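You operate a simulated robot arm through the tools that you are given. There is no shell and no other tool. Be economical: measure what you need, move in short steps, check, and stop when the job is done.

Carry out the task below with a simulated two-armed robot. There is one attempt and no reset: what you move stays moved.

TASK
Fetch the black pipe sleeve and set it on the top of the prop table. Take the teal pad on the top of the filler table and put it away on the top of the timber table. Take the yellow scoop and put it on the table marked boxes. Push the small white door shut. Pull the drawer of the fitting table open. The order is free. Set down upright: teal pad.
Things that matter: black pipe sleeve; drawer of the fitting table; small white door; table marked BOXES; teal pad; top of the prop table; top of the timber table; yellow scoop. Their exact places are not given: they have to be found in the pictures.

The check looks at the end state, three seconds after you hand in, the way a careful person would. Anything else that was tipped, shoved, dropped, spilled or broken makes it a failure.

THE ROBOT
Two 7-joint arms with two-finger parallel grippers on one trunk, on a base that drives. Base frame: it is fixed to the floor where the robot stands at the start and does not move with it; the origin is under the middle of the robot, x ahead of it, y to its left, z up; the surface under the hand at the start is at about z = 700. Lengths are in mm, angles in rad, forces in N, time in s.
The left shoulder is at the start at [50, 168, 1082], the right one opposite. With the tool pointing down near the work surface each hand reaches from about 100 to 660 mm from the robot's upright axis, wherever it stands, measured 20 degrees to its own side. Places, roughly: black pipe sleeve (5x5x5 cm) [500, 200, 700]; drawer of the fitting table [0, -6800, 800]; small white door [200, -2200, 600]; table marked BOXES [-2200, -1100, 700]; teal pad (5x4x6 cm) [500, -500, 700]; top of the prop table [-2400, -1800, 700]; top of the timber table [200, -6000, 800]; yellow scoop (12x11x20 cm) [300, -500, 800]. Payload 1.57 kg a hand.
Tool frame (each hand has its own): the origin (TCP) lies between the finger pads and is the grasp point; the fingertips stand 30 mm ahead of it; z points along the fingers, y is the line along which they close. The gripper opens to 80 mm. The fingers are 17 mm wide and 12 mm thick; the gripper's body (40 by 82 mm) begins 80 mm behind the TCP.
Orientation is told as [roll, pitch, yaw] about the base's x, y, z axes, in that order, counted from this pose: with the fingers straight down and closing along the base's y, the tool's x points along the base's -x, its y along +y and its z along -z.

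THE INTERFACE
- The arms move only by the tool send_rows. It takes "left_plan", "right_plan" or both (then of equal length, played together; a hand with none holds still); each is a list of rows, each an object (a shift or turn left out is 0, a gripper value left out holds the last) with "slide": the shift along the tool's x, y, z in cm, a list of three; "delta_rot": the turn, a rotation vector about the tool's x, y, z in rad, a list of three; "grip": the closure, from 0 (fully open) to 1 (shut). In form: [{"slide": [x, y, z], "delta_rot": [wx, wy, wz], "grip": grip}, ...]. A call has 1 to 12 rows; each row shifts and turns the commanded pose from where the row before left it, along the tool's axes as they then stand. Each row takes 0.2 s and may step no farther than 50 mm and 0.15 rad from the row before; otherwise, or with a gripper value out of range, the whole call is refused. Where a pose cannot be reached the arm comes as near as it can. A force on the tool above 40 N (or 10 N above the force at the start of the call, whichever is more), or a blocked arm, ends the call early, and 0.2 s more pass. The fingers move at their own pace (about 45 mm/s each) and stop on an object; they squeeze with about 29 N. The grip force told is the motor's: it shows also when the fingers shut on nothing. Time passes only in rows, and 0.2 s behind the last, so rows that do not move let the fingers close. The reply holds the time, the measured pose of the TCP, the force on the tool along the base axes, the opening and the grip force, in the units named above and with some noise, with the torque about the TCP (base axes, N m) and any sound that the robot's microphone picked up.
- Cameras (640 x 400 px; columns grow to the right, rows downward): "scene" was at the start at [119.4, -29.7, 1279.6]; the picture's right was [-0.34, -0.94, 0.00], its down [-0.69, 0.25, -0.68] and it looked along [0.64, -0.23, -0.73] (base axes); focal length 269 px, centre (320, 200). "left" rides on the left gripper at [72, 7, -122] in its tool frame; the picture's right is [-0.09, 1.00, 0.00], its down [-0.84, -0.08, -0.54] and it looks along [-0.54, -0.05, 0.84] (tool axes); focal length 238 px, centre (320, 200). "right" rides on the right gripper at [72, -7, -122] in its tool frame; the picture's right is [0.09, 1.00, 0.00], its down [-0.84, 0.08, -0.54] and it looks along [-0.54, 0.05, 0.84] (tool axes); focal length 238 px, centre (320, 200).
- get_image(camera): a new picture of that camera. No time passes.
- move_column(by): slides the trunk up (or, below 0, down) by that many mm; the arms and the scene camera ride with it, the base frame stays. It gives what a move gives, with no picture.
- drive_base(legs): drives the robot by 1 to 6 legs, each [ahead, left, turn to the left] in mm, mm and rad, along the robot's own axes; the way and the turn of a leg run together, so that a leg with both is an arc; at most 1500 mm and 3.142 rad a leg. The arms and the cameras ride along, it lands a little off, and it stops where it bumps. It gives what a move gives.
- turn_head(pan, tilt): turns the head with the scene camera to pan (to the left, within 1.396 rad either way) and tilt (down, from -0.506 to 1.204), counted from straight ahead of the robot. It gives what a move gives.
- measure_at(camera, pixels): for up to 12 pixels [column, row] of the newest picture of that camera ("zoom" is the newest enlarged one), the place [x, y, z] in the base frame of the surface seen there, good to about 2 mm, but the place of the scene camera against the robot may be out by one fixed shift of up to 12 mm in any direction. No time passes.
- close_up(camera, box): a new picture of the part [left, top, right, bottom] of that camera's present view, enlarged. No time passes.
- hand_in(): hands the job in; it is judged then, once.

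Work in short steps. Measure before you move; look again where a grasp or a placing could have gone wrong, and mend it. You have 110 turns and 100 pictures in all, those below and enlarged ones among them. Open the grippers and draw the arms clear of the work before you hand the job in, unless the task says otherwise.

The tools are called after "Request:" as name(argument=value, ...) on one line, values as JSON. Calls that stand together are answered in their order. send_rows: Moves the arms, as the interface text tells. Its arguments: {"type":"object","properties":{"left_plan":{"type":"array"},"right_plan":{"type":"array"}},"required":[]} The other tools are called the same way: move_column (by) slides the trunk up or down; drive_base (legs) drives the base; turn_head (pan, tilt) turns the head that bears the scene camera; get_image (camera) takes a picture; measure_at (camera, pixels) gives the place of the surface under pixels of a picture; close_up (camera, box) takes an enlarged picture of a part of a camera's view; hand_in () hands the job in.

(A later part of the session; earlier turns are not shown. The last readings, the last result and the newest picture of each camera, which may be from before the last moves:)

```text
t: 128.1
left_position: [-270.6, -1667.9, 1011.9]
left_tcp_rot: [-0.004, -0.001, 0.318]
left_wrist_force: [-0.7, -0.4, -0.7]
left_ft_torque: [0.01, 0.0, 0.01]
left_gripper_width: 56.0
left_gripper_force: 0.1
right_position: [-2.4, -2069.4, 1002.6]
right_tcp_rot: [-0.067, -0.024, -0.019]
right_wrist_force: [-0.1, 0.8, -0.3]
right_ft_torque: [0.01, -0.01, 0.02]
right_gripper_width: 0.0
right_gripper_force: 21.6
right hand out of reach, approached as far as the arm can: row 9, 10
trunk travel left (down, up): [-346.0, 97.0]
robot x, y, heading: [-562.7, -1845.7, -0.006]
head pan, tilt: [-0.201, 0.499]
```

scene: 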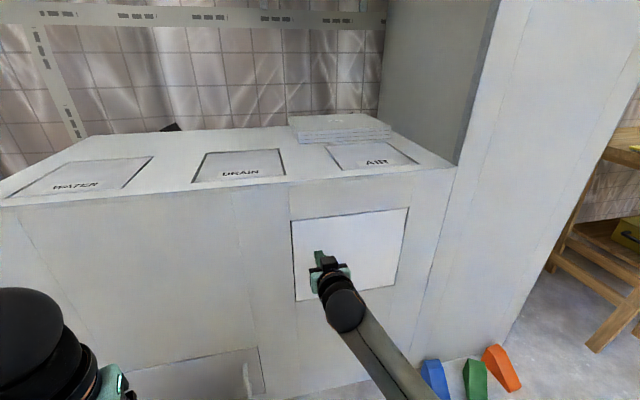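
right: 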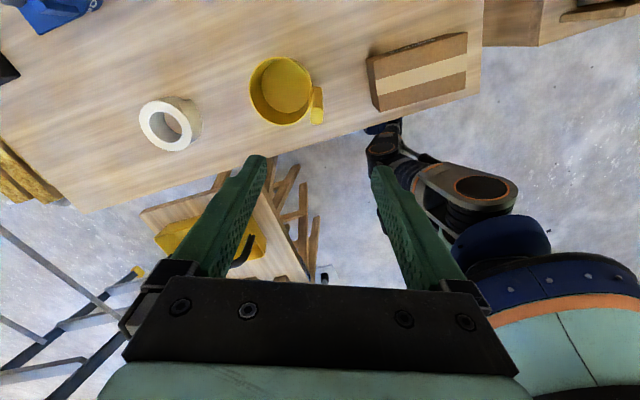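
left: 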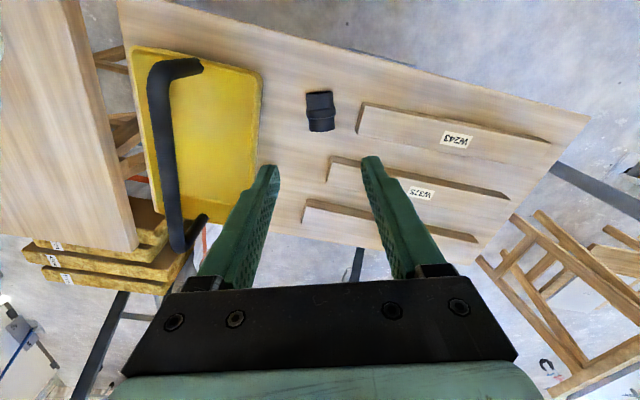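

The right hand points down again. I trim its tilt, open it, and pull both hands in and up before driving to the filler table.

Request:
send_rows(right_plan=[{"delta_rot": [-0.067, 0.024, 0], "grip": 0}, {"slide": [4, 0, -2]}, {"slide": [4, 0, -2]}, {"slide": [4, 0, -2]}, {"slide": [4, 0, -2]}, {"slide": [4, 0, -2]}], left_plan=[{"delta_rot": [0, 0, 0.148]}, {"delta_rot": [0, 0, 0.148]}, {"slide": [2, 2, -3]}, {"slide": [2, 2, -3]}, {"slide": [2, 2, -3]}, {"slide": [2, 2, -3], "grip": 0}])

Request:
drive_base(legs=[[0, 1430, 0], [400, 0, 0]])

Request:
turn_head(pan=-0.2, tilt=0.75)

Request:
get_image(camera="scene")

```text
t: 129.5
left_position: [-356.5, -1588.4, 1130.6]
left_tcp_rot: [-0.004, -0.004, 0.022]
left_wrist_force: [-0.7, 0.1, 0.2]
left_ft_torque: [-0.02, 0.03, -0.02]
left_gripper_width: 79.8
left_gripper_force: 0.1
right_position: [-54.0, -2162.8, 1080.5]
right_tcp_rot: [-0.001, -0.004, -0.018]
right_wrist_force: [0.2, -0.1, 0.5]
right_ft_torque: [0.0, 0.0, 0.02]
right_gripper_width: 79.9
right_gripper_force: 0.0
right hand out of reach, approached as far as the arm can: row 2, 3, 4, 5, 6
trunk travel left (down, up): [-346.0, 97.0]
robot x, y, heading: [-564.5, -1847.0, -0.003]
head pan, tilt: [-0.201, 0.499]
```

```text
t: 144.2
left_position: [42.8, -168.8, 1131.4]
left_tcp_rot: [-0.005, -0.001, 0.028]
left_wrist_force: [1.0, 0.6, 1.0]
left_ft_torque: [-0.01, 0.0, 0.02]
left_gripper_width: 80.1
left_gripper_force: 0.2
right_position: [348.2, -740.8, 1080.3]
right_tcp_rot: [0.0, -0.003, -0.017]
right_wrist_force: [-0.2, 1.6, -0.2]
right_ft_torque: [0.02, 0.02, 0.03]
right_gripper_width: 80.1
right_gripper_force: 0.0
trunk travel left (down, up): [-346.0, 97.0]
robot x, y, heading: [-162.7, -425.0, -0.0]
head pan, tilt: [-0.201, 0.499]
```

```text
t: 145.0
left_position: [42.4, -167.9, 1130.4]
left_tcp_rot: [-0.006, -0.001, 0.028]
left_wrist_force: [0.2, 0.0, 0.3]
left_ft_torque: [0.04, 0.01, -0.05]
left_gripper_width: 80.0
left_gripper_force: 0.1
right_position: [348.4, -741.1, 1081.3]
right_tcp_rot: [0.0, -0.002, -0.013]
right_wrist_force: [0.6, 0.3, 0.2]
right_ft_torque: [-0.04, 0.01, -0.04]
right_gripper_width: 80.1
right_gripper_force: 0.2
trunk travel left (down, up): [-346.0, 97.0]
robot x, y, heading: [-163.6, -427.8, 0.003]
head pan, tilt: [-0.201, 0.75]
```

```text
46 pictures are left
```

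scene: 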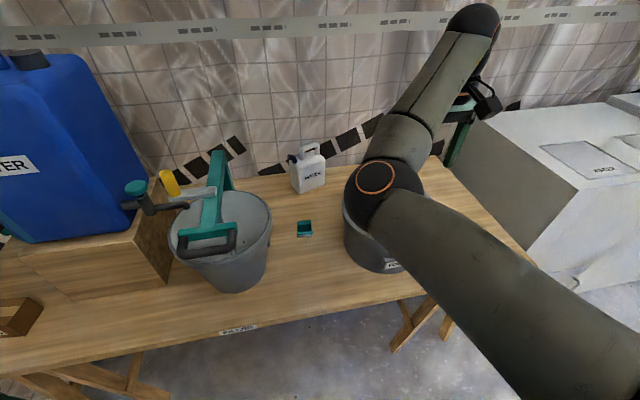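

The right arm has a new elbow posture over the pot. I measure the elbow and the pad before moving closer.

Request:
measure_at(camera="scene", pixels=[[375, 178], [410, 220], [360, 220], [470, 20], [305, 229], [298, 222], [312, 222], [455, 150], [215, 235], [230, 170], [380, 250]])

Request:
close_up(camera="scene", box=[273, 209, 337, 249])

Request:
get_image(camera="right")

```text
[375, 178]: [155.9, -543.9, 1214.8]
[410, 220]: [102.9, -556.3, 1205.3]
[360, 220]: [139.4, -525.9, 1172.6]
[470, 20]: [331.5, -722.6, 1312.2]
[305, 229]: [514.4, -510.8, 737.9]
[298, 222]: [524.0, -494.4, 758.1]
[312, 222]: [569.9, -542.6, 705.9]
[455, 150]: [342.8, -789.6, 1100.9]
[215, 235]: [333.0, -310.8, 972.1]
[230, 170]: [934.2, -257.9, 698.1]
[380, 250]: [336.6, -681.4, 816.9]
```

```text
10.00 times, centred on (305, 229) of scene
```

zoom: 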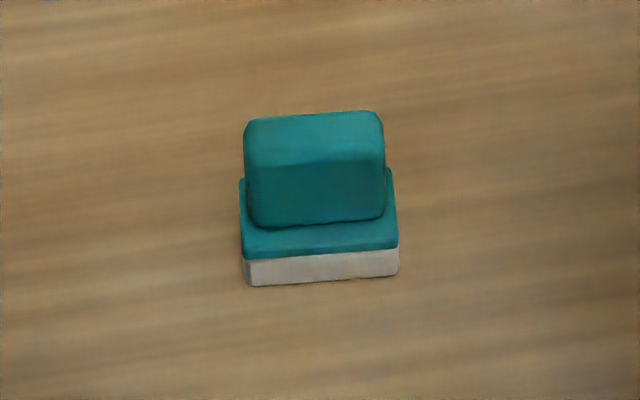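

```text
44 pictures are left
```

right: 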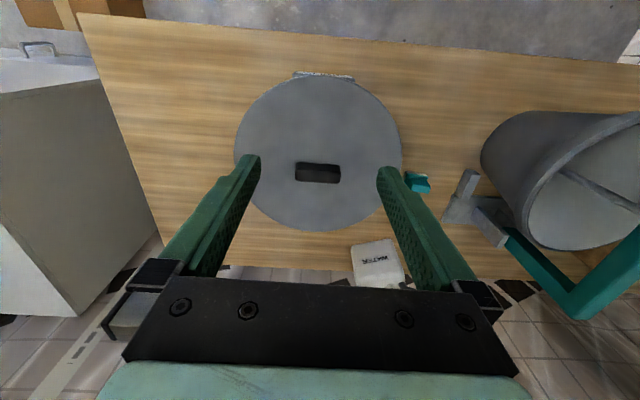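

The pad stands upright with its white base down, about 45 mm wide in y, centred near (518,−507), top ≈757. The elbow is high (1215), which is good. I drive closer.

Request:
drive_base(legs=[[180, 70, 0]])

Request:
send_rows(right_plan=[{"slide": [0.5, 4, 0]}, {"slide": [0.5, 4, 0]}, {"slide": [0.5, 4, 0]}, {"slide": [0.5, 4, 0]}, {"slide": [0, 0, 3]}, {"slide": [0, 0, 3]}])

Request:
get_image(camera="right")

Request:
get_image(camera="scene")

```text
t: 146.6
left_position: [219.9, -98.2, 1130.6]
left_tcp_rot: [-0.005, -0.001, 0.027]
left_wrist_force: [0.0, 0.4, 0.5]
left_ft_torque: [-0.05, 0.02, 0.03]
left_gripper_width: 80.1
left_gripper_force: 0.1
right_position: [525.0, -672.9, 1080.2]
right_tcp_rot: [0.0, -0.003, -0.015]
right_wrist_force: [0.6, 1.5, -0.5]
right_ft_torque: [0.0, 0.02, -0.01]
right_gripper_width: 80.1
right_gripper_force: 0.1
trunk travel left (down, up): [-346.0, 97.0]
robot x, y, heading: [11.3, -356.0, -0.004]
head pan, tilt: [-0.201, 0.75]
```

```text
t: 148.0
left_position: [221.2, -98.4, 1131.0]
left_tcp_rot: [-0.006, -0.001, 0.026]
left_wrist_force: [-0.6, 0.4, 0.1]
left_ft_torque: [0.0, 0.0, 0.02]
left_gripper_width: 79.7
left_gripper_force: 0.1
right_position: [591.6, -560.6, 1020.8]
right_tcp_rot: [0.0, -0.004, -0.017]
right_wrist_force: [-0.2, 0.5, 0.2]
right_ft_torque: [0.01, 0.02, 0.03]
right_gripper_width: 79.9
right_gripper_force: 0.0
right hand out of reach, approached as far as the arm can: row 1, 2, 3, 4
trunk travel left (down, up): [-346.0, 97.0]
robot x, y, heading: [17.1, -357.1, -0.002]
head pan, tilt: [-0.201, 0.75]
```

```text
43 pictures are left
```

right: 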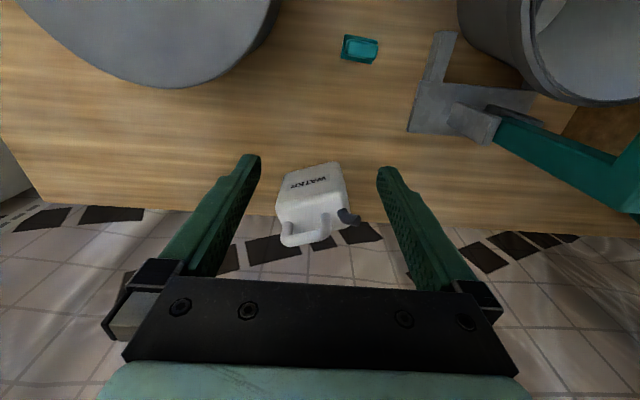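

```text
42 pictures are left
```

scene: 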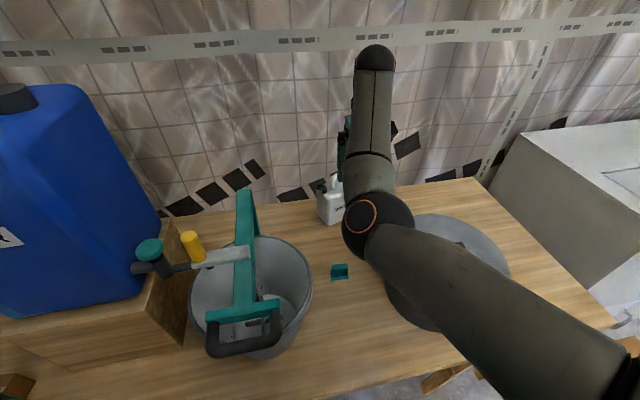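

The arm cannot draw back in this posture, so I use the base instead: back 73 and left 54 to bring the hand over the pad.

Request:
drive_base(legs=[[-74, 54, 0]])

Request:
send_rows(right_plan=[{"slide": [0, 0, 3], "grip": 0.2}, {"slide": [0, 0, 3]}, {"slide": [0, 0, 3]}, {"slide": [0, 0, 3]}])

Request:
get_image(camera="right")

```text
t: 149.1
left_position: [146.2, -45.1, 1131.6]
left_tcp_rot: [-0.006, -0.003, 0.03]
left_wrist_force: [0.5, 0.0, -0.2]
left_ft_torque: [-0.01, 0.02, 0.03]
left_gripper_width: 80.1
left_gripper_force: 0.2
right_position: [516.7, -506.6, 1021.1]
right_tcp_rot: [-0.001, -0.006, -0.016]
right_wrist_force: [-0.2, -0.6, 0.4]
right_ft_torque: [-0.01, -0.01, 0.0]
right_gripper_width: 79.9
right_gripper_force: 0.1
trunk travel left (down, up): [-346.0, 97.0]
robot x, y, heading: [-58.8, -307.5, 0.003]
head pan, tilt: [-0.201, 0.75]
```

```text
t: 150.1
left_position: [146.9, -45.9, 1131.0]
left_tcp_rot: [-0.004, -0.001, 0.029]
left_wrist_force: [-0.3, -0.1, -1.1]
left_ft_torque: [-0.01, 0.0, -0.02]
left_gripper_width: 80.2
left_gripper_force: 0.0
right_position: [518.7, -505.5, 900.9]
right_tcp_rot: [0.0, -0.004, -0.014]
right_wrist_force: [-0.8, -0.6, 0.5]
right_ft_torque: [-0.01, -0.01, 0.01]
right_gripper_width: 63.9
right_gripper_force: 0.1
trunk travel left (down, up): [-346.0, 97.0]
robot x, y, heading: [-60.7, -306.4, 0.0]
head pan, tilt: [-0.201, 0.75]
```

```text
41 pictures are left
```

right: 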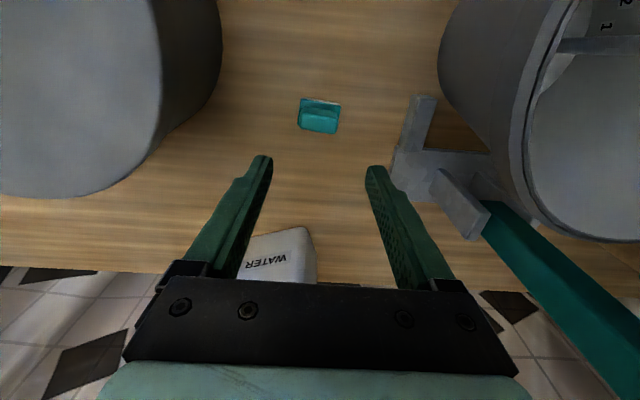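

The pad is at (319,116), between the fingers. I measure its edges and the neighbours.

Request:
measure_at(camera="right", pixels=[[301, 125], [337, 130], [319, 128], [302, 108], [339, 110], [319, 110], [395, 165], [420, 110], [220, 60], [270, 130], [319, 100], [240, 255]])

Request:
close_up(camera="right", box=[280, 85, 360, 145])

```text
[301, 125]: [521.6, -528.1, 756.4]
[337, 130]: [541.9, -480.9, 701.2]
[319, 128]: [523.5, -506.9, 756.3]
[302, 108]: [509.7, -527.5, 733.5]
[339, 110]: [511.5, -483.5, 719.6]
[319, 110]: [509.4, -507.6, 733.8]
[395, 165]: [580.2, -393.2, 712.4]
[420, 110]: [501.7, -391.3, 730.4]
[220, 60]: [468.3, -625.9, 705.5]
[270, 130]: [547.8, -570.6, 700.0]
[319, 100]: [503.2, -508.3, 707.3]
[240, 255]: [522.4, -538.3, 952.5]
```

```text
6.67 times, centred on (320, 115) of right
```

zoom: 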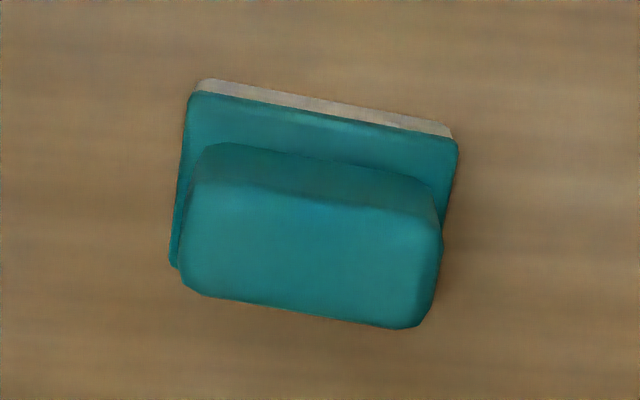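

The pad's base is about 48 mm wide in y (−530..−482), centre (523,−506), turned about −0.1. I align and lower to z≈737, then look before closing.

Request:
send_rows(right_plan=[{"slide": [-0.4, 0, 3], "delta_rot": [0, 0, 0.08], "grip": 0.13}, {"slide": [0, 0, 4]}, {"slide": [0, 0, 4]}, {"slide": [0, 0, 2.5]}, {"slide": [0, 0, 1.4]}, {"slide": [0, 0, 1.3]}, {}])

Request:
get_image(camera="right")

```text
t: 151.7
left_position: [145.5, -43.7, 1130.0]
left_tcp_rot: [-0.004, -0.003, 0.029]
left_wrist_force: [0.8, 0.0, -0.1]
left_ft_torque: [0.01, 0.01, 0.01]
left_gripper_width: 79.8
left_gripper_force: 0.0
right_position: [522.2, -507.8, 738.5]
right_tcp_rot: [-0.001, -0.005, -0.096]
right_wrist_force: [0.9, -0.2, 0.5]
right_ft_torque: [-0.03, 0.01, -0.03]
right_gripper_width: 69.8
right_gripper_force: 0.1
trunk travel left (down, up): [-346.0, 97.0]
robot x, y, heading: [-60.9, -307.4, 0.002]
head pan, tilt: [-0.201, 0.75]
```

```text
39 pictures are left
```

right: 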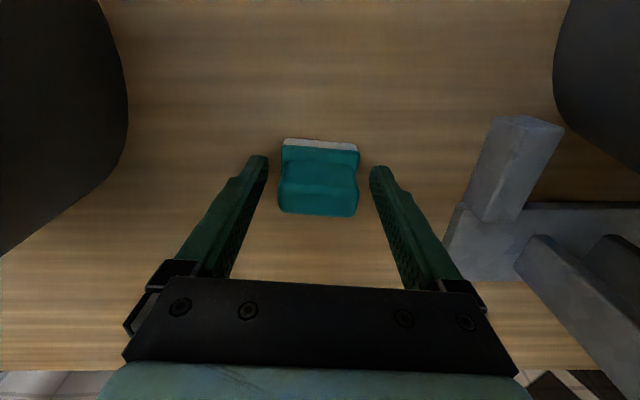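

The pad sits squarely between the fingers. I close and lift slowly.

Request:
send_rows(right_plan=[{"grip": 1}, {"grip": 1}, {"grip": 1}, {"grip": 1}, {"slide": [0, 0, -0.5]}, {"slide": [0, 0, -1]}, {"slide": [0, 0, -1.5]}, {"slide": [0, 0, -2]}, {"slide": [0, 0, -2]}, {"slide": [0, 0, -1]}])

Request:
get_image(camera="right")

```text
t: 153.9
left_position: [146.7, -44.4, 1129.5]
left_tcp_rot: [-0.006, -0.003, 0.029]
left_wrist_force: [0.3, 0.5, -0.4]
left_ft_torque: [0.02, 0.02, -0.01]
left_gripper_width: 80.5
left_gripper_force: 0.0
right_position: [522.3, -505.6, 818.4]
right_tcp_rot: [0.0, 0.0, -0.095]
right_wrist_force: [0.1, 0.1, -1.0]
right_ft_torque: [0.0, 0.01, 0.01]
right_gripper_width: 49.5
right_gripper_force: 28.2
trunk travel left (down, up): [-346.0, 97.0]
robot x, y, heading: [-59.9, -305.0, 0.004]
head pan, tilt: [-0.201, 0.75]
```

```text
38 pictures are left
```

right: 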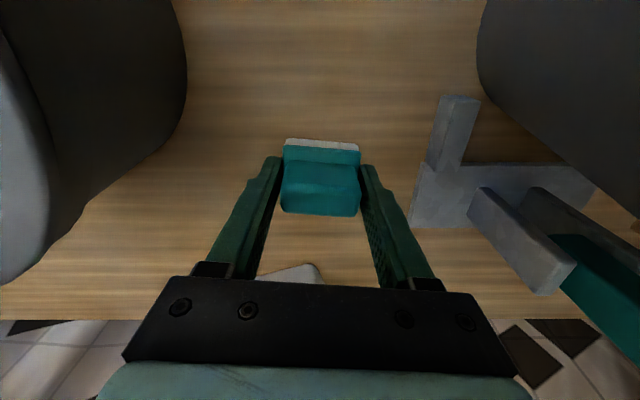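

The pad is held at 49.5 mm. I lift it to about 1010.

Request:
send_rows(right_plan=[{"slide": [0, 0, -2]}, {"slide": [0, 0, -2.5]}, {"slide": [0, 0, -2.5]}, {"slide": [0, 0, -2.5]}, {"slide": [0, 0, -2.5]}, {"slide": [0, 0, -2.5]}, {"slide": [0, 0, -2.5]}, {"slide": [0, 0, -1.5]}, {"slide": [0, 0, -0.5]}])

Request:
drive_base(legs=[[-400, -150, 0], [0, -600, 0], [0, 0, -0.8], [0, 0, -0.77]])

Request:
turn_head(pan=0.1, tilt=0.3)

Request:
get_image(camera="scene")

```text
t: 155.9
left_position: [145.6, -45.1, 1131.2]
left_tcp_rot: [-0.004, -0.002, 0.029]
left_wrist_force: [0.0, 0.4, 0.7]
left_ft_torque: [0.0, 0.02, 0.0]
left_gripper_width: 80.1
left_gripper_force: 0.0
right_position: [520.7, -505.7, 1007.1]
right_tcp_rot: [0.001, -0.004, -0.092]
right_wrist_force: [0.1, 0.1, -0.7]
right_ft_torque: [0.02, 0.0, 0.01]
right_gripper_width: 49.2
right_gripper_force: 29.0
trunk travel left (down, up): [-346.0, 97.0]
robot x, y, heading: [-65.3, -304.9, 0.003]
head pan, tilt: [-0.201, 0.75]
```

```text
t: 168.0
left_position: [-201.0, -1264.6, 1129.5]
left_tcp_rot: [-0.004, -0.002, -1.545]
left_wrist_force: [-0.4, -0.7, 0.5]
left_ft_torque: [-0.01, 0.01, -0.03]
left_gripper_width: 79.9
left_gripper_force: 0.0
right_position: [-663.5, -1637.2, 1008.0]
right_tcp_rot: [0.002, -0.005, -1.672]
right_wrist_force: [-0.1, 0.1, -0.6]
right_ft_torque: [0.02, 0.02, 0.02]
right_gripper_width: 49.1
right_gripper_force: 28.7
trunk travel left (down, up): [-346.0, 97.0]
robot x, y, heading: [-459.0, -1060.1, -1.575]
head pan, tilt: [-0.201, 0.75]
```

```text
t: 168.9
left_position: [-200.7, -1264.8, 1130.4]
left_tcp_rot: [-0.004, -0.001, -1.547]
left_wrist_force: [-1.1, -0.2, 0.1]
left_ft_torque: [-0.03, 0.0, -0.03]
left_gripper_width: 80.2
left_gripper_force: 0.1
right_position: [-663.1, -1637.4, 1008.0]
right_tcp_rot: [0.0, -0.003, -1.67]
right_wrist_force: [-0.1, -0.1, -0.3]
right_ft_torque: [0.05, 0.0, 0.03]
right_gripper_width: 49.2
right_gripper_force: 28.5
trunk travel left (down, up): [-346.0, 97.0]
robot x, y, heading: [-456.5, -1055.7, -1.576]
head pan, tilt: [0.099, 0.3]
```

```text
37 pictures are left
```

scene: 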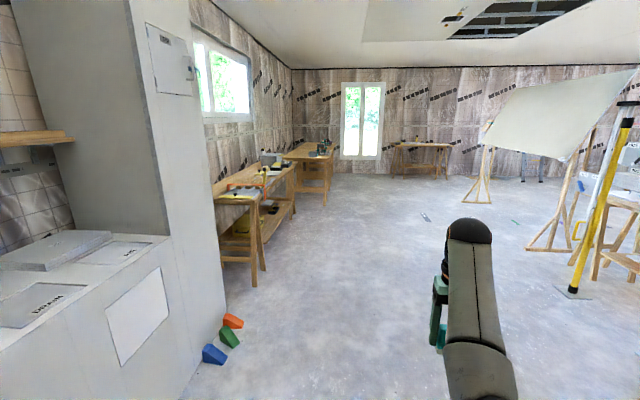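

The floor ahead is clear. I enlarge the far tables to identify the timber and fitting tables.

Request:
close_up(camera="scene", box=[200, 110, 480, 285])

Request:
measure_at(camera="scene", pixels=[[270, 190], [240, 198], [310, 158], [325, 165], [325, 190], [420, 147], [395, 145], [450, 147], [425, 215], [445, 180], [262, 265]])

```text
2.29 times, centred on (340, 198) of scene
```

zoom: 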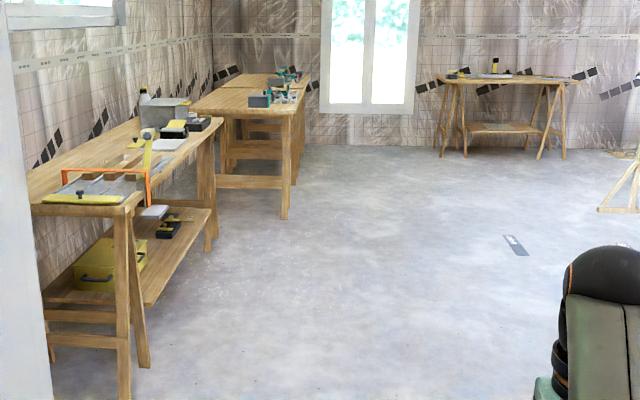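

```text
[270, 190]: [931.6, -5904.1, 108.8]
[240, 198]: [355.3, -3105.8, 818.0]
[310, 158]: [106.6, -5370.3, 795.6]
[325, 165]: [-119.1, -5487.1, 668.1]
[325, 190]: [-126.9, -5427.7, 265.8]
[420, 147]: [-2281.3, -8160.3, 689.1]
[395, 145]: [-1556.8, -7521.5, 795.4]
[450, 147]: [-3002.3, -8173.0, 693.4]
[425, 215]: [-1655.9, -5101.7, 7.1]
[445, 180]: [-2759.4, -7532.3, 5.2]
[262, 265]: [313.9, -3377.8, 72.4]
```

The timber table lies around y −5300..−6300 with its front edge at x≈−130, and the fitting table is beyond it. I drive down the clear floor to about (−700,−5150).

Request:
drive_base(legs=[[1400, -100, 0], [1400, -100, 0], [1300, -50, 0]])

Request:
turn_head(pan=0.75, tilt=0.45)

Request:
get_image(camera="scene")

```text
t: 188.5
left_position: [-549.0, -5330.0, 1130.6]
left_tcp_rot: [-0.006, -0.004, -1.559]
left_wrist_force: [-0.6, 0.1, -0.7]
left_ft_torque: [-0.01, -0.02, -0.02]
left_gripper_width: 79.9
left_gripper_force: 0.1
right_position: [-1016.4, -5698.1, 1007.0]
right_tcp_rot: [0.0, -0.003, -1.684]
right_wrist_force: [-0.1, 0.0, 0.1]
right_ft_torque: [0.0, 0.02, -0.03]
right_gripper_width: 49.4
right_gripper_force: 28.9
trunk travel left (down, up): [-346.0, 97.0]
robot x, y, heading: [-801.8, -5117.2, -1.587]
head pan, tilt: [0.099, 0.3]
```

```text
t: 189.5
left_position: [-549.4, -5330.1, 1130.9]
left_tcp_rot: [-0.007, -0.003, -1.56]
left_wrist_force: [0.2, 0.6, -0.2]
left_ft_torque: [0.0, 0.03, -0.02]
left_gripper_width: 79.9
left_gripper_force: 0.1
right_position: [-1016.8, -5697.0, 1008.6]
right_tcp_rot: [0.001, -0.004, -1.68]
right_wrist_force: [-0.1, -0.3, -0.6]
right_ft_torque: [0.01, 0.0, 0.0]
right_gripper_width: 49.4
right_gripper_force: 29.2
trunk travel left (down, up): [-346.0, 97.0]
robot x, y, heading: [-802.0, -5122.7, -1.585]
head pan, tilt: [0.75, 0.45]
```

```text
35 pictures are left
```

scene: 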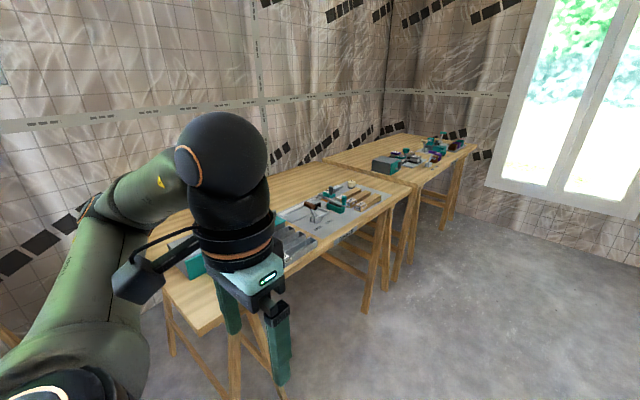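

I turn left to face the timber table and look at it.

Request:
drive_base(legs=[[0, -100, 0.8], [0, 0, 0.78]])

Request:
turn_head(pan=-0.55, tilt=0.5)

Request:
get_image(camera="scene")

```text
t: 194.1
left_position: [-689.0, -4893.9, 1131.0]
left_tcp_rot: [-0.006, -0.002, 0.042]
left_wrist_force: [0.5, 0.0, 0.4]
left_ft_torque: [-0.01, 0.0, -0.01]
left_gripper_width: 80.0
left_gripper_force: 0.0
right_position: [-309.3, -5351.4, 1008.2]
right_tcp_rot: [0.0, -0.002, -0.082]
right_wrist_force: [0.5, -1.7, -1.2]
right_ft_torque: [0.02, -0.03, 0.0]
right_gripper_width: 49.3
right_gripper_force: 29.1
trunk travel left (down, up): [-346.0, 97.0]
robot x, y, heading: [-893.4, -5157.3, 0.012]
head pan, tilt: [0.75, 0.45]
```

```text
t: 195.6
left_position: [-690.3, -4894.7, 1130.8]
left_tcp_rot: [-0.006, -0.002, 0.042]
left_wrist_force: [-0.1, -0.7, 0.5]
left_ft_torque: [-0.02, 0.02, -0.01]
left_gripper_width: 80.1
left_gripper_force: 0.0
right_position: [-308.4, -5351.1, 1008.3]
right_tcp_rot: [-0.001, -0.004, -0.082]
right_wrist_force: [-1.0, 0.3, -0.9]
right_ft_torque: [-0.03, 0.01, -0.03]
right_gripper_width: 49.6
right_gripper_force: 29.1
trunk travel left (down, up): [-346.0, 97.0]
robot x, y, heading: [-897.9, -5154.3, 0.015]
head pan, tilt: [-0.55, 0.499]
```

```text
34 pictures are left
```

scene: 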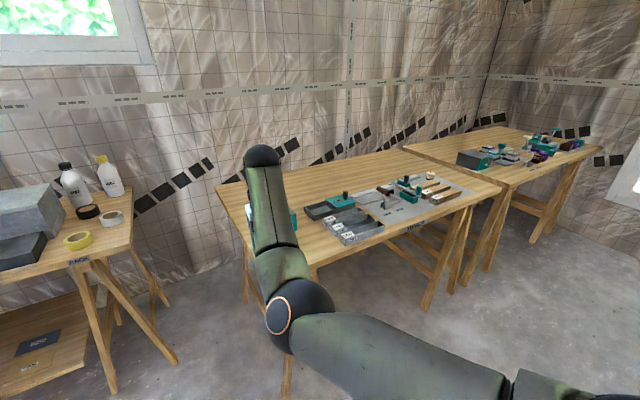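

I enlarge the two right-hand tables and measure free places.

Request:
close_up(camera="scene", box=[200, 110, 640, 310])

Request:
measure_at(camera="scene", pixels=[[320, 258], [310, 235], [330, 180], [310, 200], [230, 195], [400, 160], [490, 195], [345, 235], [560, 180], [580, 160], [470, 158], [315, 250]])

```text
1.45 times, centred on (420, 210) of scene
```

zoom: 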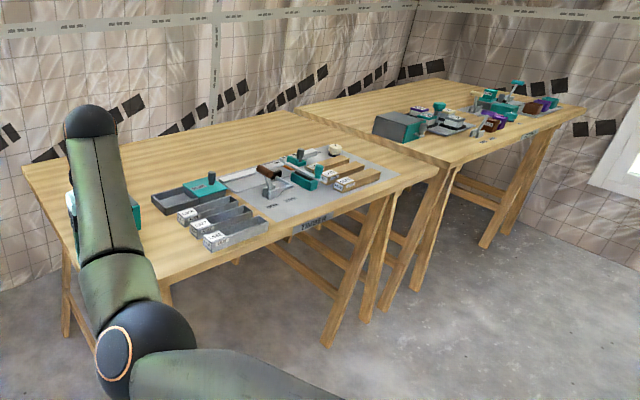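

```text
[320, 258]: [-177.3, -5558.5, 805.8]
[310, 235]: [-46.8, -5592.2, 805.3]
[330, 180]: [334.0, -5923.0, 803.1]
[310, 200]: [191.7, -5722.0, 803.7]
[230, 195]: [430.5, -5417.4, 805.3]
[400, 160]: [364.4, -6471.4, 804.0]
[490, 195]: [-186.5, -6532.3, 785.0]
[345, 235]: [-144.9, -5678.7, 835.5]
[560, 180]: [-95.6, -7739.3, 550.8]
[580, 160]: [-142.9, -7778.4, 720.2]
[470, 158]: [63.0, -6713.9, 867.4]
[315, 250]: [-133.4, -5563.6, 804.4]
```

The timber table's top is z≈804, with free wood near (−40,−5585). I drive the hand above it and look down.

Request:
drive_base(legs=[[265, -235, 0]])

Request:
get_image(camera="right")

Request:
get_image(camera="scene")

```text
t: 198.2
left_position: [-421.7, -5124.6, 1130.2]
left_tcp_rot: [-0.003, -0.002, 0.038]
left_wrist_force: [-0.3, -0.9, -1.0]
left_ft_torque: [0.01, 0.01, -0.01]
left_gripper_width: 80.0
left_gripper_force: 0.1
right_position: [-43.0, -5583.4, 1008.0]
right_tcp_rot: [0.002, -0.005, -0.085]
right_wrist_force: [0.8, -0.1, -0.3]
right_ft_torque: [-0.03, -0.02, 0.0]
right_gripper_width: 49.2
right_gripper_force: 29.0
trunk travel left (down, up): [-346.0, 97.0]
robot x, y, heading: [-625.8, -5384.4, 0.012]
head pan, tilt: [-0.55, 0.499]
```

```text
32 pictures are left
```

right: 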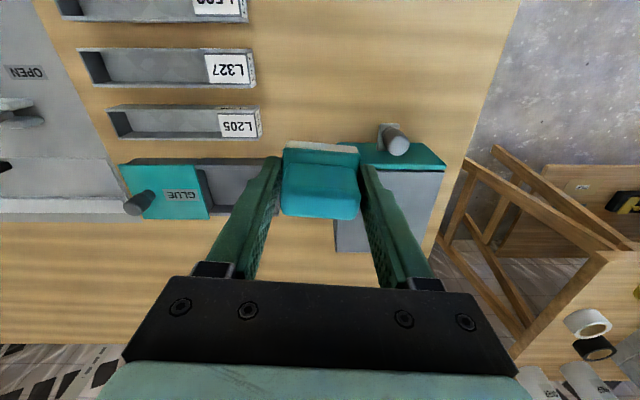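

```text
31 pictures are left
```

scene: 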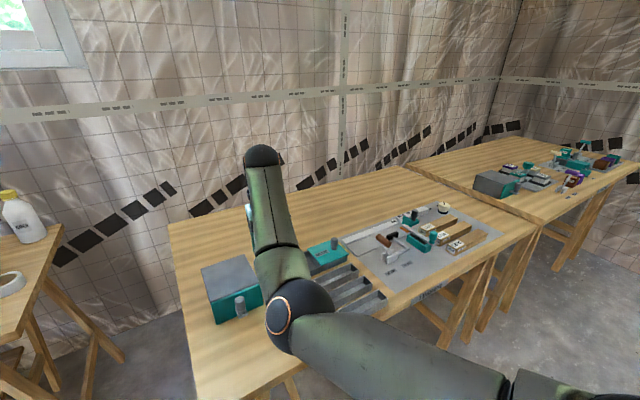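

I measure the box with the knob, the tray ends and the open wood in front.

Request:
measure_at(camera="right", pixels=[[395, 135], [400, 160], [445, 165], [255, 70], [262, 130], [340, 90], [300, 40], [400, 60], [480, 100], [345, 240], [340, 130], [255, 15]])

```text
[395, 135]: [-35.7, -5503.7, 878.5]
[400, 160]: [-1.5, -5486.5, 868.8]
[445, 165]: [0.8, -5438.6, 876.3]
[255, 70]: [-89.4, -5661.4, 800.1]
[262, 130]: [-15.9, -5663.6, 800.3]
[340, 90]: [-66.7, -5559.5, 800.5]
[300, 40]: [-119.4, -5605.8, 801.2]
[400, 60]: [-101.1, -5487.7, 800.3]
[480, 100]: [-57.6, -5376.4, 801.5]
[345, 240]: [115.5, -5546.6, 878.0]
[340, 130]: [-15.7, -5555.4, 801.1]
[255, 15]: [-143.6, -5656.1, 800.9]
```

The free wood spans x −180..−10, y −5650..−5380. I back the base 45 so the pad lands at about (−88,−5583), then lower it to just above the surface.

Request:
drive_base(legs=[[-45, 0, 0]])

Request:
send_rows(right_plan=[{"slide": [0, 0, 1.5]}, {"slide": [0, 0, 2.5]}, {"slide": [0, 0, 3]}, {"slide": [0, 0, 3]}, {"slide": [0, 0, 2.5]}, {"slide": [0, 0, 2]}, {"slide": [0, 0, 1]}, {"slide": [0, 0, 0.5]}, {}])

Request:
get_image(camera="right")

```text
t: 199.1
left_position: [-468.7, -5125.4, 1130.8]
left_tcp_rot: [-0.006, -0.005, 0.037]
left_wrist_force: [-0.2, -0.2, -0.1]
left_ft_torque: [-0.03, 0.0, 0.05]
left_gripper_width: 80.1
left_gripper_force: 0.0
right_position: [-89.9, -5583.8, 1007.7]
right_tcp_rot: [0.002, -0.006, -0.087]
right_wrist_force: [-0.3, -0.1, 0.1]
right_ft_torque: [-0.02, 0.01, -0.01]
right_gripper_width: 49.2
right_gripper_force: 28.2
trunk travel left (down, up): [-346.0, 97.0]
robot x, y, heading: [-672.2, -5384.1, 0.011]
head pan, tilt: [-0.55, 0.499]
```

```text
t: 201.1
left_position: [-466.2, -5125.5, 1130.9]
left_tcp_rot: [-0.006, -0.002, 0.037]
left_wrist_force: [0.5, 0.5, 0.5]
left_ft_torque: [0.03, 0.02, 0.0]
left_gripper_width: 79.8
left_gripper_force: 0.1
right_position: [-86.9, -5584.2, 847.2]
right_tcp_rot: [0.001, -0.003, -0.089]
right_wrist_force: [0.2, 0.0, -0.8]
right_ft_torque: [0.0, -0.01, 0.0]
right_gripper_width: 49.2
right_gripper_force: 29.3
trunk travel left (down, up): [-346.0, 97.0]
robot x, y, heading: [-674.3, -5383.8, 0.011]
head pan, tilt: [-0.55, 0.499]
```

```text
30 pictures are left
```

right: 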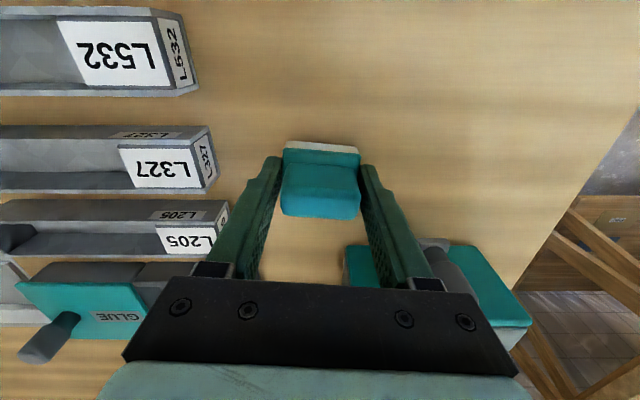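

The space under the pad is clear. I lower the last millimetres in small steps.

Request:
send_rows(right_plan=[{"slide": [0, 0, 0.5]}, {"slide": [0, 0, 0.2]}, {"slide": [0, 0, 0.15]}, {}])

```text
t: 202.1
left_position: [-466.3, -5124.8, 1130.6]
left_tcp_rot: [-0.005, -0.001, 0.037]
left_wrist_force: [0.5, -0.6, -0.4]
left_ft_torque: [-0.01, 0.01, 0.04]
left_gripper_width: 80.0
left_gripper_force: 0.1
right_position: [-88.2, -5584.8, 838.8]
right_tcp_rot: [0.002, -0.003, -0.088]
right_wrist_force: [0.3, -0.6, -0.1]
right_ft_torque: [-0.04, 0.0, 0.03]
right_gripper_width: 49.3
right_gripper_force: 29.5
trunk travel left (down, up): [-346.0, 97.0]
robot x, y, heading: [-671.1, -5388.0, 0.008]
head pan, tilt: [-0.55, 0.499]
```

No contact yet, so I go down in 1 mm steps.

Request:
send_rows(right_plan=[{"slide": [0, 0, 0.1]}, {"slide": [0, 0, 0.1]}, {}])

```text
t: 202.9
left_position: [-466.2, -5124.6, 1131.0]
left_tcp_rot: [-0.007, -0.001, 0.036]
left_wrist_force: [-0.3, -0.4, 0.2]
left_ft_torque: [-0.02, 0.02, -0.02]
left_gripper_width: 80.1
left_gripper_force: 0.0
right_position: [-87.9, -5584.2, 837.8]
right_tcp_rot: [0.001, -0.006, -0.087]
right_wrist_force: [1.4, -0.8, 1.7]
right_ft_torque: [-0.03, 0.02, 0.02]
right_gripper_width: 49.1
right_gripper_force: 28.6
trunk travel left (down, up): [-346.0, 97.0]
robot x, y, heading: [-678.5, -5384.7, 0.004]
head pan, tilt: [-0.55, 0.499]
```

The pad just touches (1.7 N). I open and rise straight up.

Request:
send_rows(right_plan=[{"slide": [0, 0, 0.05], "grip": 0.35}, {"grip": 0.3}, {"grip": 0.15}, {"grip": 0.15}, {"slide": [0, 0, -1]}, {"slide": [0, 0, -3]}, {"slide": [0, 0, -4]}, {"slide": [0, 0, -4]}, {"slide": [0, 0, -4]}, {"slide": [0, 0, -3]}])

Request:
get_image(camera="right")

```text
t: 205.1
left_position: [-466.5, -5125.1, 1130.2]
left_tcp_rot: [-0.006, -0.005, 0.038]
left_wrist_force: [0.4, -0.3, -0.5]
left_ft_torque: [0.01, 0.03, 0.0]
left_gripper_width: 80.2
left_gripper_force: 0.0
right_position: [-88.9, -5584.0, 1028.1]
right_tcp_rot: [0.0, -0.004, -0.087]
right_wrist_force: [-0.4, -0.9, -0.1]
right_ft_torque: [-0.03, -0.02, 0.01]
right_gripper_width: 67.8
right_gripper_force: 0.0
trunk travel left (down, up): [-346.0, 97.0]
robot x, y, heading: [-674.2, -5387.9, 0.011]
head pan, tilt: [-0.55, 0.499]
```

```text
29 pictures are left
```

right: 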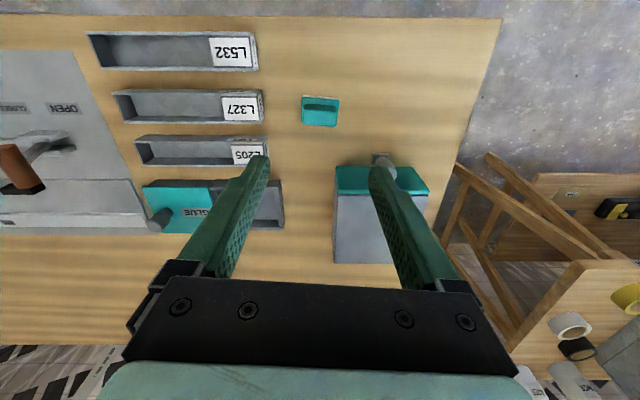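

The pad stands upright on the timber table. I back off and strafe toward the fitting table to look for its drawer.

Request:
drive_base(legs=[[-300, 0, 0], [0, -1200, 0]])

Request:
turn_head(pan=0.0, tilt=0.5)

Request:
get_image(camera="scene")

```text
t: 217.7
left_position: [-764.4, -6342.5, 1131.3]
left_tcp_rot: [-0.006, -0.001, 0.023]
left_wrist_force: [0.1, -0.8, 0.4]
left_ft_torque: [-0.04, 0.0, -0.01]
left_gripper_width: 80.0
left_gripper_force: 0.1
right_position: [-392.2, -6806.8, 1027.2]
right_tcp_rot: [0.001, -0.004, -0.099]
right_wrist_force: [0.7, -0.2, 0.2]
right_ft_torque: [0.02, 0.01, -0.01]
right_gripper_width: 68.2
right_gripper_force: 0.0
trunk travel left (down, up): [-346.0, 97.0]
robot x, y, heading: [-971.6, -6601.0, -0.003]
head pan, tilt: [-0.55, 0.499]
```

```text
t: 218.6
left_position: [-764.1, -6342.3, 1130.5]
left_tcp_rot: [-0.004, -0.001, 0.022]
left_wrist_force: [-0.2, -0.7, 0.0]
left_ft_torque: [-0.01, 0.03, 0.0]
left_gripper_width: 80.0
left_gripper_force: 0.0
right_position: [-392.3, -6806.9, 1028.7]
right_tcp_rot: [0.0, -0.003, -0.1]
right_wrist_force: [0.1, 0.2, 0.2]
right_ft_torque: [0.02, 0.0, 0.03]
right_gripper_width: 68.0
right_gripper_force: 0.1
trunk travel left (down, up): [-346.0, 97.0]
robot x, y, heading: [-972.3, -6599.2, 0.001]
head pan, tilt: [0.0, 0.499]
```

```text
28 pictures are left
```

scene: 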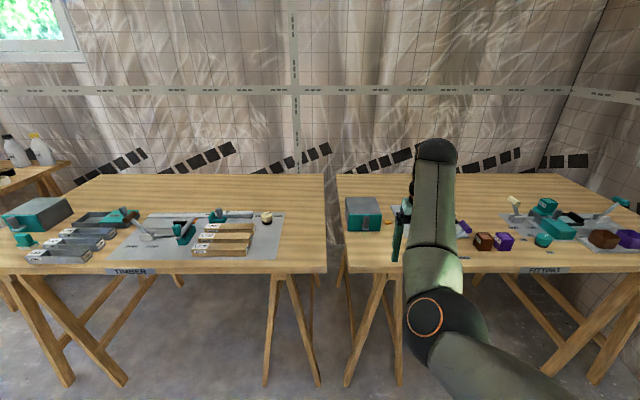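

The labels TIMBER and FITTING confirm the tables. The drawer unit on the fitting table is the grey box with a teal front and a knob at (365,213). I enlarge and measure it.

Request:
close_up(camera="scene", box=[335, 185, 415, 235])

Request:
measure_at(camera="scene", pixels=[[349, 222], [378, 222], [365, 224], [365, 217], [349, 210], [380, 212], [348, 198], [378, 198], [389, 222], [370, 250], [372, 223]])

```text
8.00 times, centred on (375, 210) of scene
```

zoom: 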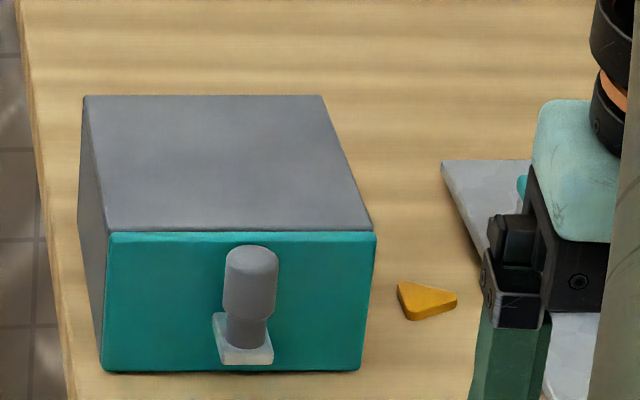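

```text
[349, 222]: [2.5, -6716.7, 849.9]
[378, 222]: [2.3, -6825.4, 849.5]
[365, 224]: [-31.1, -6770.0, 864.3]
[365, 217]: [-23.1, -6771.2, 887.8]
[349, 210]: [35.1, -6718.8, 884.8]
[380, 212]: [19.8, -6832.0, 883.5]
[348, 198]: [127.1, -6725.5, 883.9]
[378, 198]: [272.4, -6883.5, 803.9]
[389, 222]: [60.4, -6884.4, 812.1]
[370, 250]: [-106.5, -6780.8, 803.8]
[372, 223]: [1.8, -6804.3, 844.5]
```

The handle is an upright knob in front of the drawer face, top about (−25,−6771,888). I drive the open right hand nearly over it for a precise view.

Request:
drive_base(legs=[[310, 36, 0]])

Request:
get_image(camera="right")

```text
t: 220.8
left_position: [-453.3, -6308.3, 1130.8]
left_tcp_rot: [-0.005, -0.002, 0.025]
left_wrist_force: [0.9, -0.4, -0.2]
left_ft_torque: [-0.04, 0.0, 0.02]
left_gripper_width: 79.9
left_gripper_force: 0.1
right_position: [-81.1, -6770.1, 1027.5]
right_tcp_rot: [-0.001, -0.002, -0.098]
right_wrist_force: [0.3, -0.1, -0.8]
right_ft_torque: [0.0, 0.0, 0.02]
right_gripper_width: 68.0
right_gripper_force: 0.0
trunk travel left (down, up): [-346.0, 97.0]
robot x, y, heading: [-660.1, -6565.7, -0.001]
head pan, tilt: [0.0, 0.499]
```

```text
26 pictures are left
```

right: 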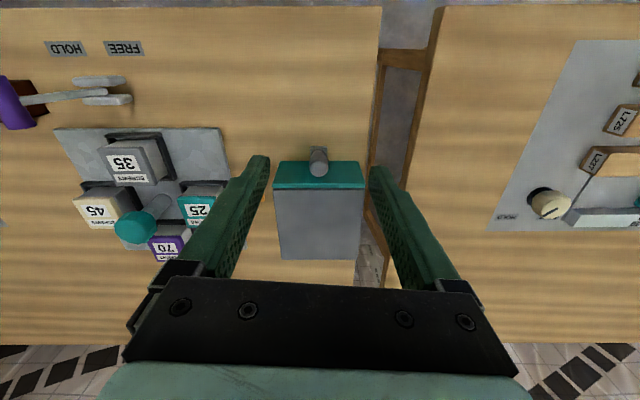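

The knob is at (318,160). I enlarge and measure it.

Request:
close_up(camera="right", box=[280, 135, 360, 195])

Request:
measure_at(camera="right", pixels=[[318, 152], [318, 160], [318, 168], [318, 173], [312, 158], [325, 158], [300, 170], [318, 148], [275, 175], [362, 175]])

```text
6.67 times, centred on (320, 165) of right
```

zoom: 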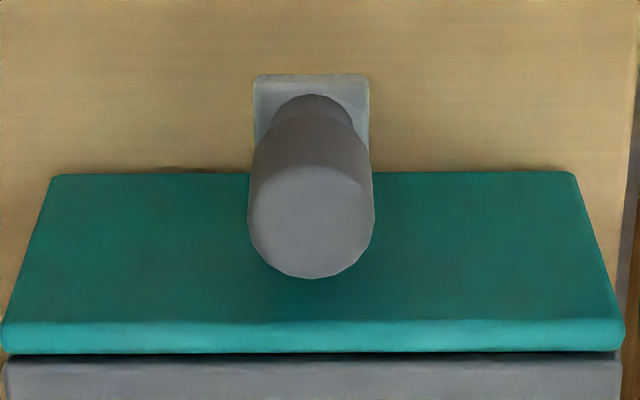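

```text
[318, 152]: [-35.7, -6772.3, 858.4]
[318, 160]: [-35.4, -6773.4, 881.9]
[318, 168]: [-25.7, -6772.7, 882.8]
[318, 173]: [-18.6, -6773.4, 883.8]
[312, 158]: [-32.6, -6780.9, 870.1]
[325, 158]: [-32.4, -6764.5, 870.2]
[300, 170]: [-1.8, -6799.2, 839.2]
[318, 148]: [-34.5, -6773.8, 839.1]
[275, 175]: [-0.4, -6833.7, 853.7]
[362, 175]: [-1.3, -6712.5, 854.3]
```

The knob's centre is (−27,−6773), 20 mm across, its top at 883. I drive 54 ahead and check the pose.

Request:
drive_base(legs=[[53, -3, 0]])

Request:
send_rows(right_plan=[{"slide": [0, 0, 3]}, {"slide": [0, 0, 3]}, {"slide": [0, 0, 3]}])

Request:
get_image(camera="right")

```text
t: 221.7
left_position: [-398.1, -6310.7, 1130.5]
left_tcp_rot: [-0.004, -0.001, 0.025]
left_wrist_force: [-0.7, -1.0, -0.2]
left_ft_torque: [0.0, 0.01, 0.01]
left_gripper_width: 79.8
left_gripper_force: 0.1
right_position: [-27.6, -6773.9, 1027.1]
right_tcp_rot: [0.0, -0.003, -0.098]
right_wrist_force: [-0.2, -1.5, -0.9]
right_ft_torque: [0.0, 0.0, 0.0]
right_gripper_width: 68.2
right_gripper_force: 0.1
trunk travel left (down, up): [-346.0, 97.0]
robot x, y, heading: [-608.3, -6569.3, -0.003]
head pan, tilt: [0.0, 0.499]
```

```text
t: 222.5
left_position: [-399.2, -6310.7, 1130.7]
left_tcp_rot: [-0.006, -0.001, 0.025]
left_wrist_force: [0.5, 0.3, 0.0]
left_ft_torque: [-0.02, -0.03, 0.0]
left_gripper_width: 80.3
left_gripper_force: 0.1
right_position: [-28.7, -6775.1, 937.3]
right_tcp_rot: [-0.001, -0.004, -0.099]
right_wrist_force: [-0.5, 0.0, -0.1]
right_ft_torque: [0.0, 0.04, -0.01]
right_gripper_width: 68.0
right_gripper_force: 0.0
trunk travel left (down, up): [-346.0, 97.0]
robot x, y, heading: [-610.1, -6572.3, -0.0]
head pan, tilt: [0.0, 0.499]
```

```text
24 pictures are left
```

right: 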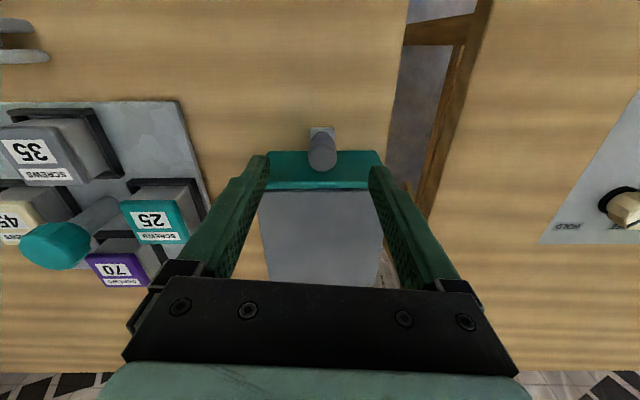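

Well aligned. I descend 6.5 cm and close on the knob.

Request:
send_rows(right_plan=[{"slide": [0, 0.1, 3]}, {"slide": [0, 0, 2.5]}, {"slide": [0, 0, 1]}, {"grip": 1}, {"grip": 1}, {"grip": 1}, {"grip": 1}, {"grip": 1}])

Request:
get_image(camera="right")

```text
t: 224.3
left_position: [-400.7, -6311.7, 1131.7]
left_tcp_rot: [-0.004, -0.002, 0.024]
left_wrist_force: [-1.0, 0.3, -0.3]
left_ft_torque: [0.02, -0.02, -0.01]
left_gripper_width: 79.9
left_gripper_force: 0.1
right_position: [-26.4, -6772.4, 872.3]
right_tcp_rot: [0.001, -0.003, -0.098]
right_wrist_force: [-0.4, 3.8, -2.0]
right_ft_torque: [-0.26, -0.32, 0.02]
right_gripper_width: 23.9
right_gripper_force: 35.8
trunk travel left (down, up): [-346.0, 97.0]
robot x, y, heading: [-608.5, -6569.9, -0.004]
head pan, tilt: [0.0, 0.499]
```

```text
23 pictures are left
```

right: 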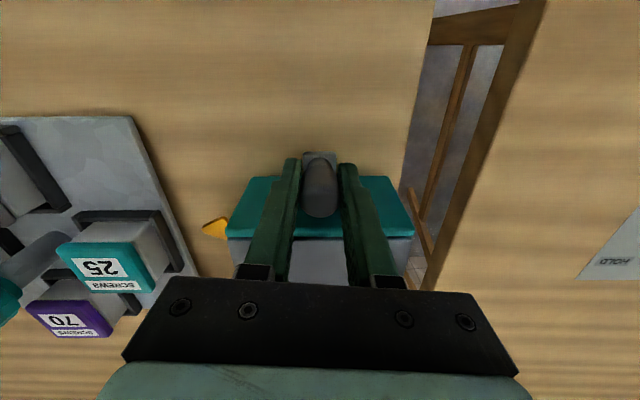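

The knob is gripped. I pull by backing the base a little, then check whether the drawer moves and the unit stays put.

Request:
drive_base(legs=[[-50, 0, 0]])

Request:
get_image(camera="right")

```text
t: 225.2
left_position: [-450.5, -6311.1, 1130.8]
left_tcp_rot: [-0.006, -0.001, 0.023]
left_wrist_force: [-0.1, 0.2, -0.4]
left_ft_torque: [-0.02, 0.0, 0.01]
left_gripper_width: 80.2
left_gripper_force: 0.1
right_position: [-79.3, -6772.2, 872.4]
right_tcp_rot: [0.003, -0.003, -0.098]
right_wrist_force: [-0.2, 6.8, -4.3]
right_ft_torque: [-0.2, -0.56, 0.09]
right_gripper_width: 24.0
right_gripper_force: 35.5
trunk travel left (down, up): [-346.0, 97.0]
robot x, y, heading: [-660.1, -6567.8, -0.004]
head pan, tilt: [0.0, 0.499]
```

```text
22 pictures are left
```

right: 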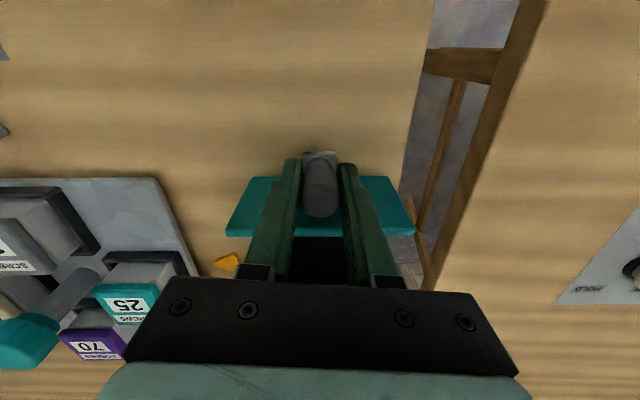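

The drawer slides out (dark inside visible behind the front). I pull another 45.

Request:
drive_base(legs=[[-45, 0, 0]])

Request:
get_image(camera="scene")

Request:
measure_at(camera="scene", pixels=[[340, 225], [320, 240], [360, 215]])

```text
t: 226.1
left_position: [-494.6, -6311.0, 1131.2]
left_tcp_rot: [-0.004, -0.001, 0.022]
left_wrist_force: [0.4, -0.2, 1.1]
left_ft_torque: [0.02, -0.03, 0.0]
left_gripper_width: 80.1
left_gripper_force: 0.1
right_position: [-122.8, -6771.4, 872.9]
right_tcp_rot: [0.002, -0.003, -0.099]
right_wrist_force: [-0.3, 3.3, 0.7]
right_ft_torque: [-0.32, -0.27, 0.07]
right_gripper_width: 23.6
right_gripper_force: 36.4
trunk travel left (down, up): [-346.0, 97.0]
robot x, y, heading: [-705.8, -6571.8, -0.003]
head pan, tilt: [0.0, 0.499]
```

```text
21 pictures are left
```

scene: 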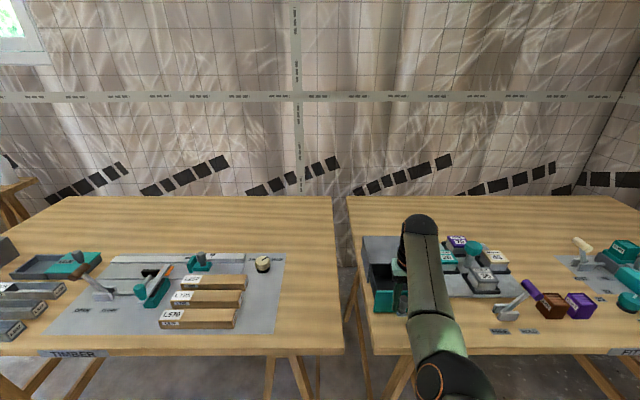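

```text
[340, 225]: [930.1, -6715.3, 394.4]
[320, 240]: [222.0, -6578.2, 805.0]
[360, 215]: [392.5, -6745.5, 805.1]
```

The drawer is visibly open at (385,285). I enlarge and measure the unit's edges to see that it stayed and how far the drawer has come out.

Request:
close_up(camera="scene", box=[345, 220, 441, 320])

Request:
measure_at(camera="scene", pixels=[[365, 240], [365, 260], [385, 262], [377, 300], [384, 292], [382, 275], [395, 240]])

```text
4.00 times, centred on (393, 270) of scene
```

zoom: 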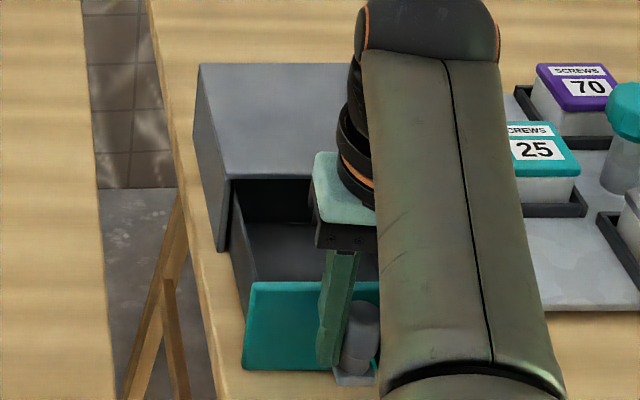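

```text
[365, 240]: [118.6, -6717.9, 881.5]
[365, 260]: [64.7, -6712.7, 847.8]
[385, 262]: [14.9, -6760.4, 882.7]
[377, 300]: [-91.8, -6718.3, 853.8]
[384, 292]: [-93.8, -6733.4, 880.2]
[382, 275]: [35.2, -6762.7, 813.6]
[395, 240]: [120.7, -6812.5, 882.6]
```

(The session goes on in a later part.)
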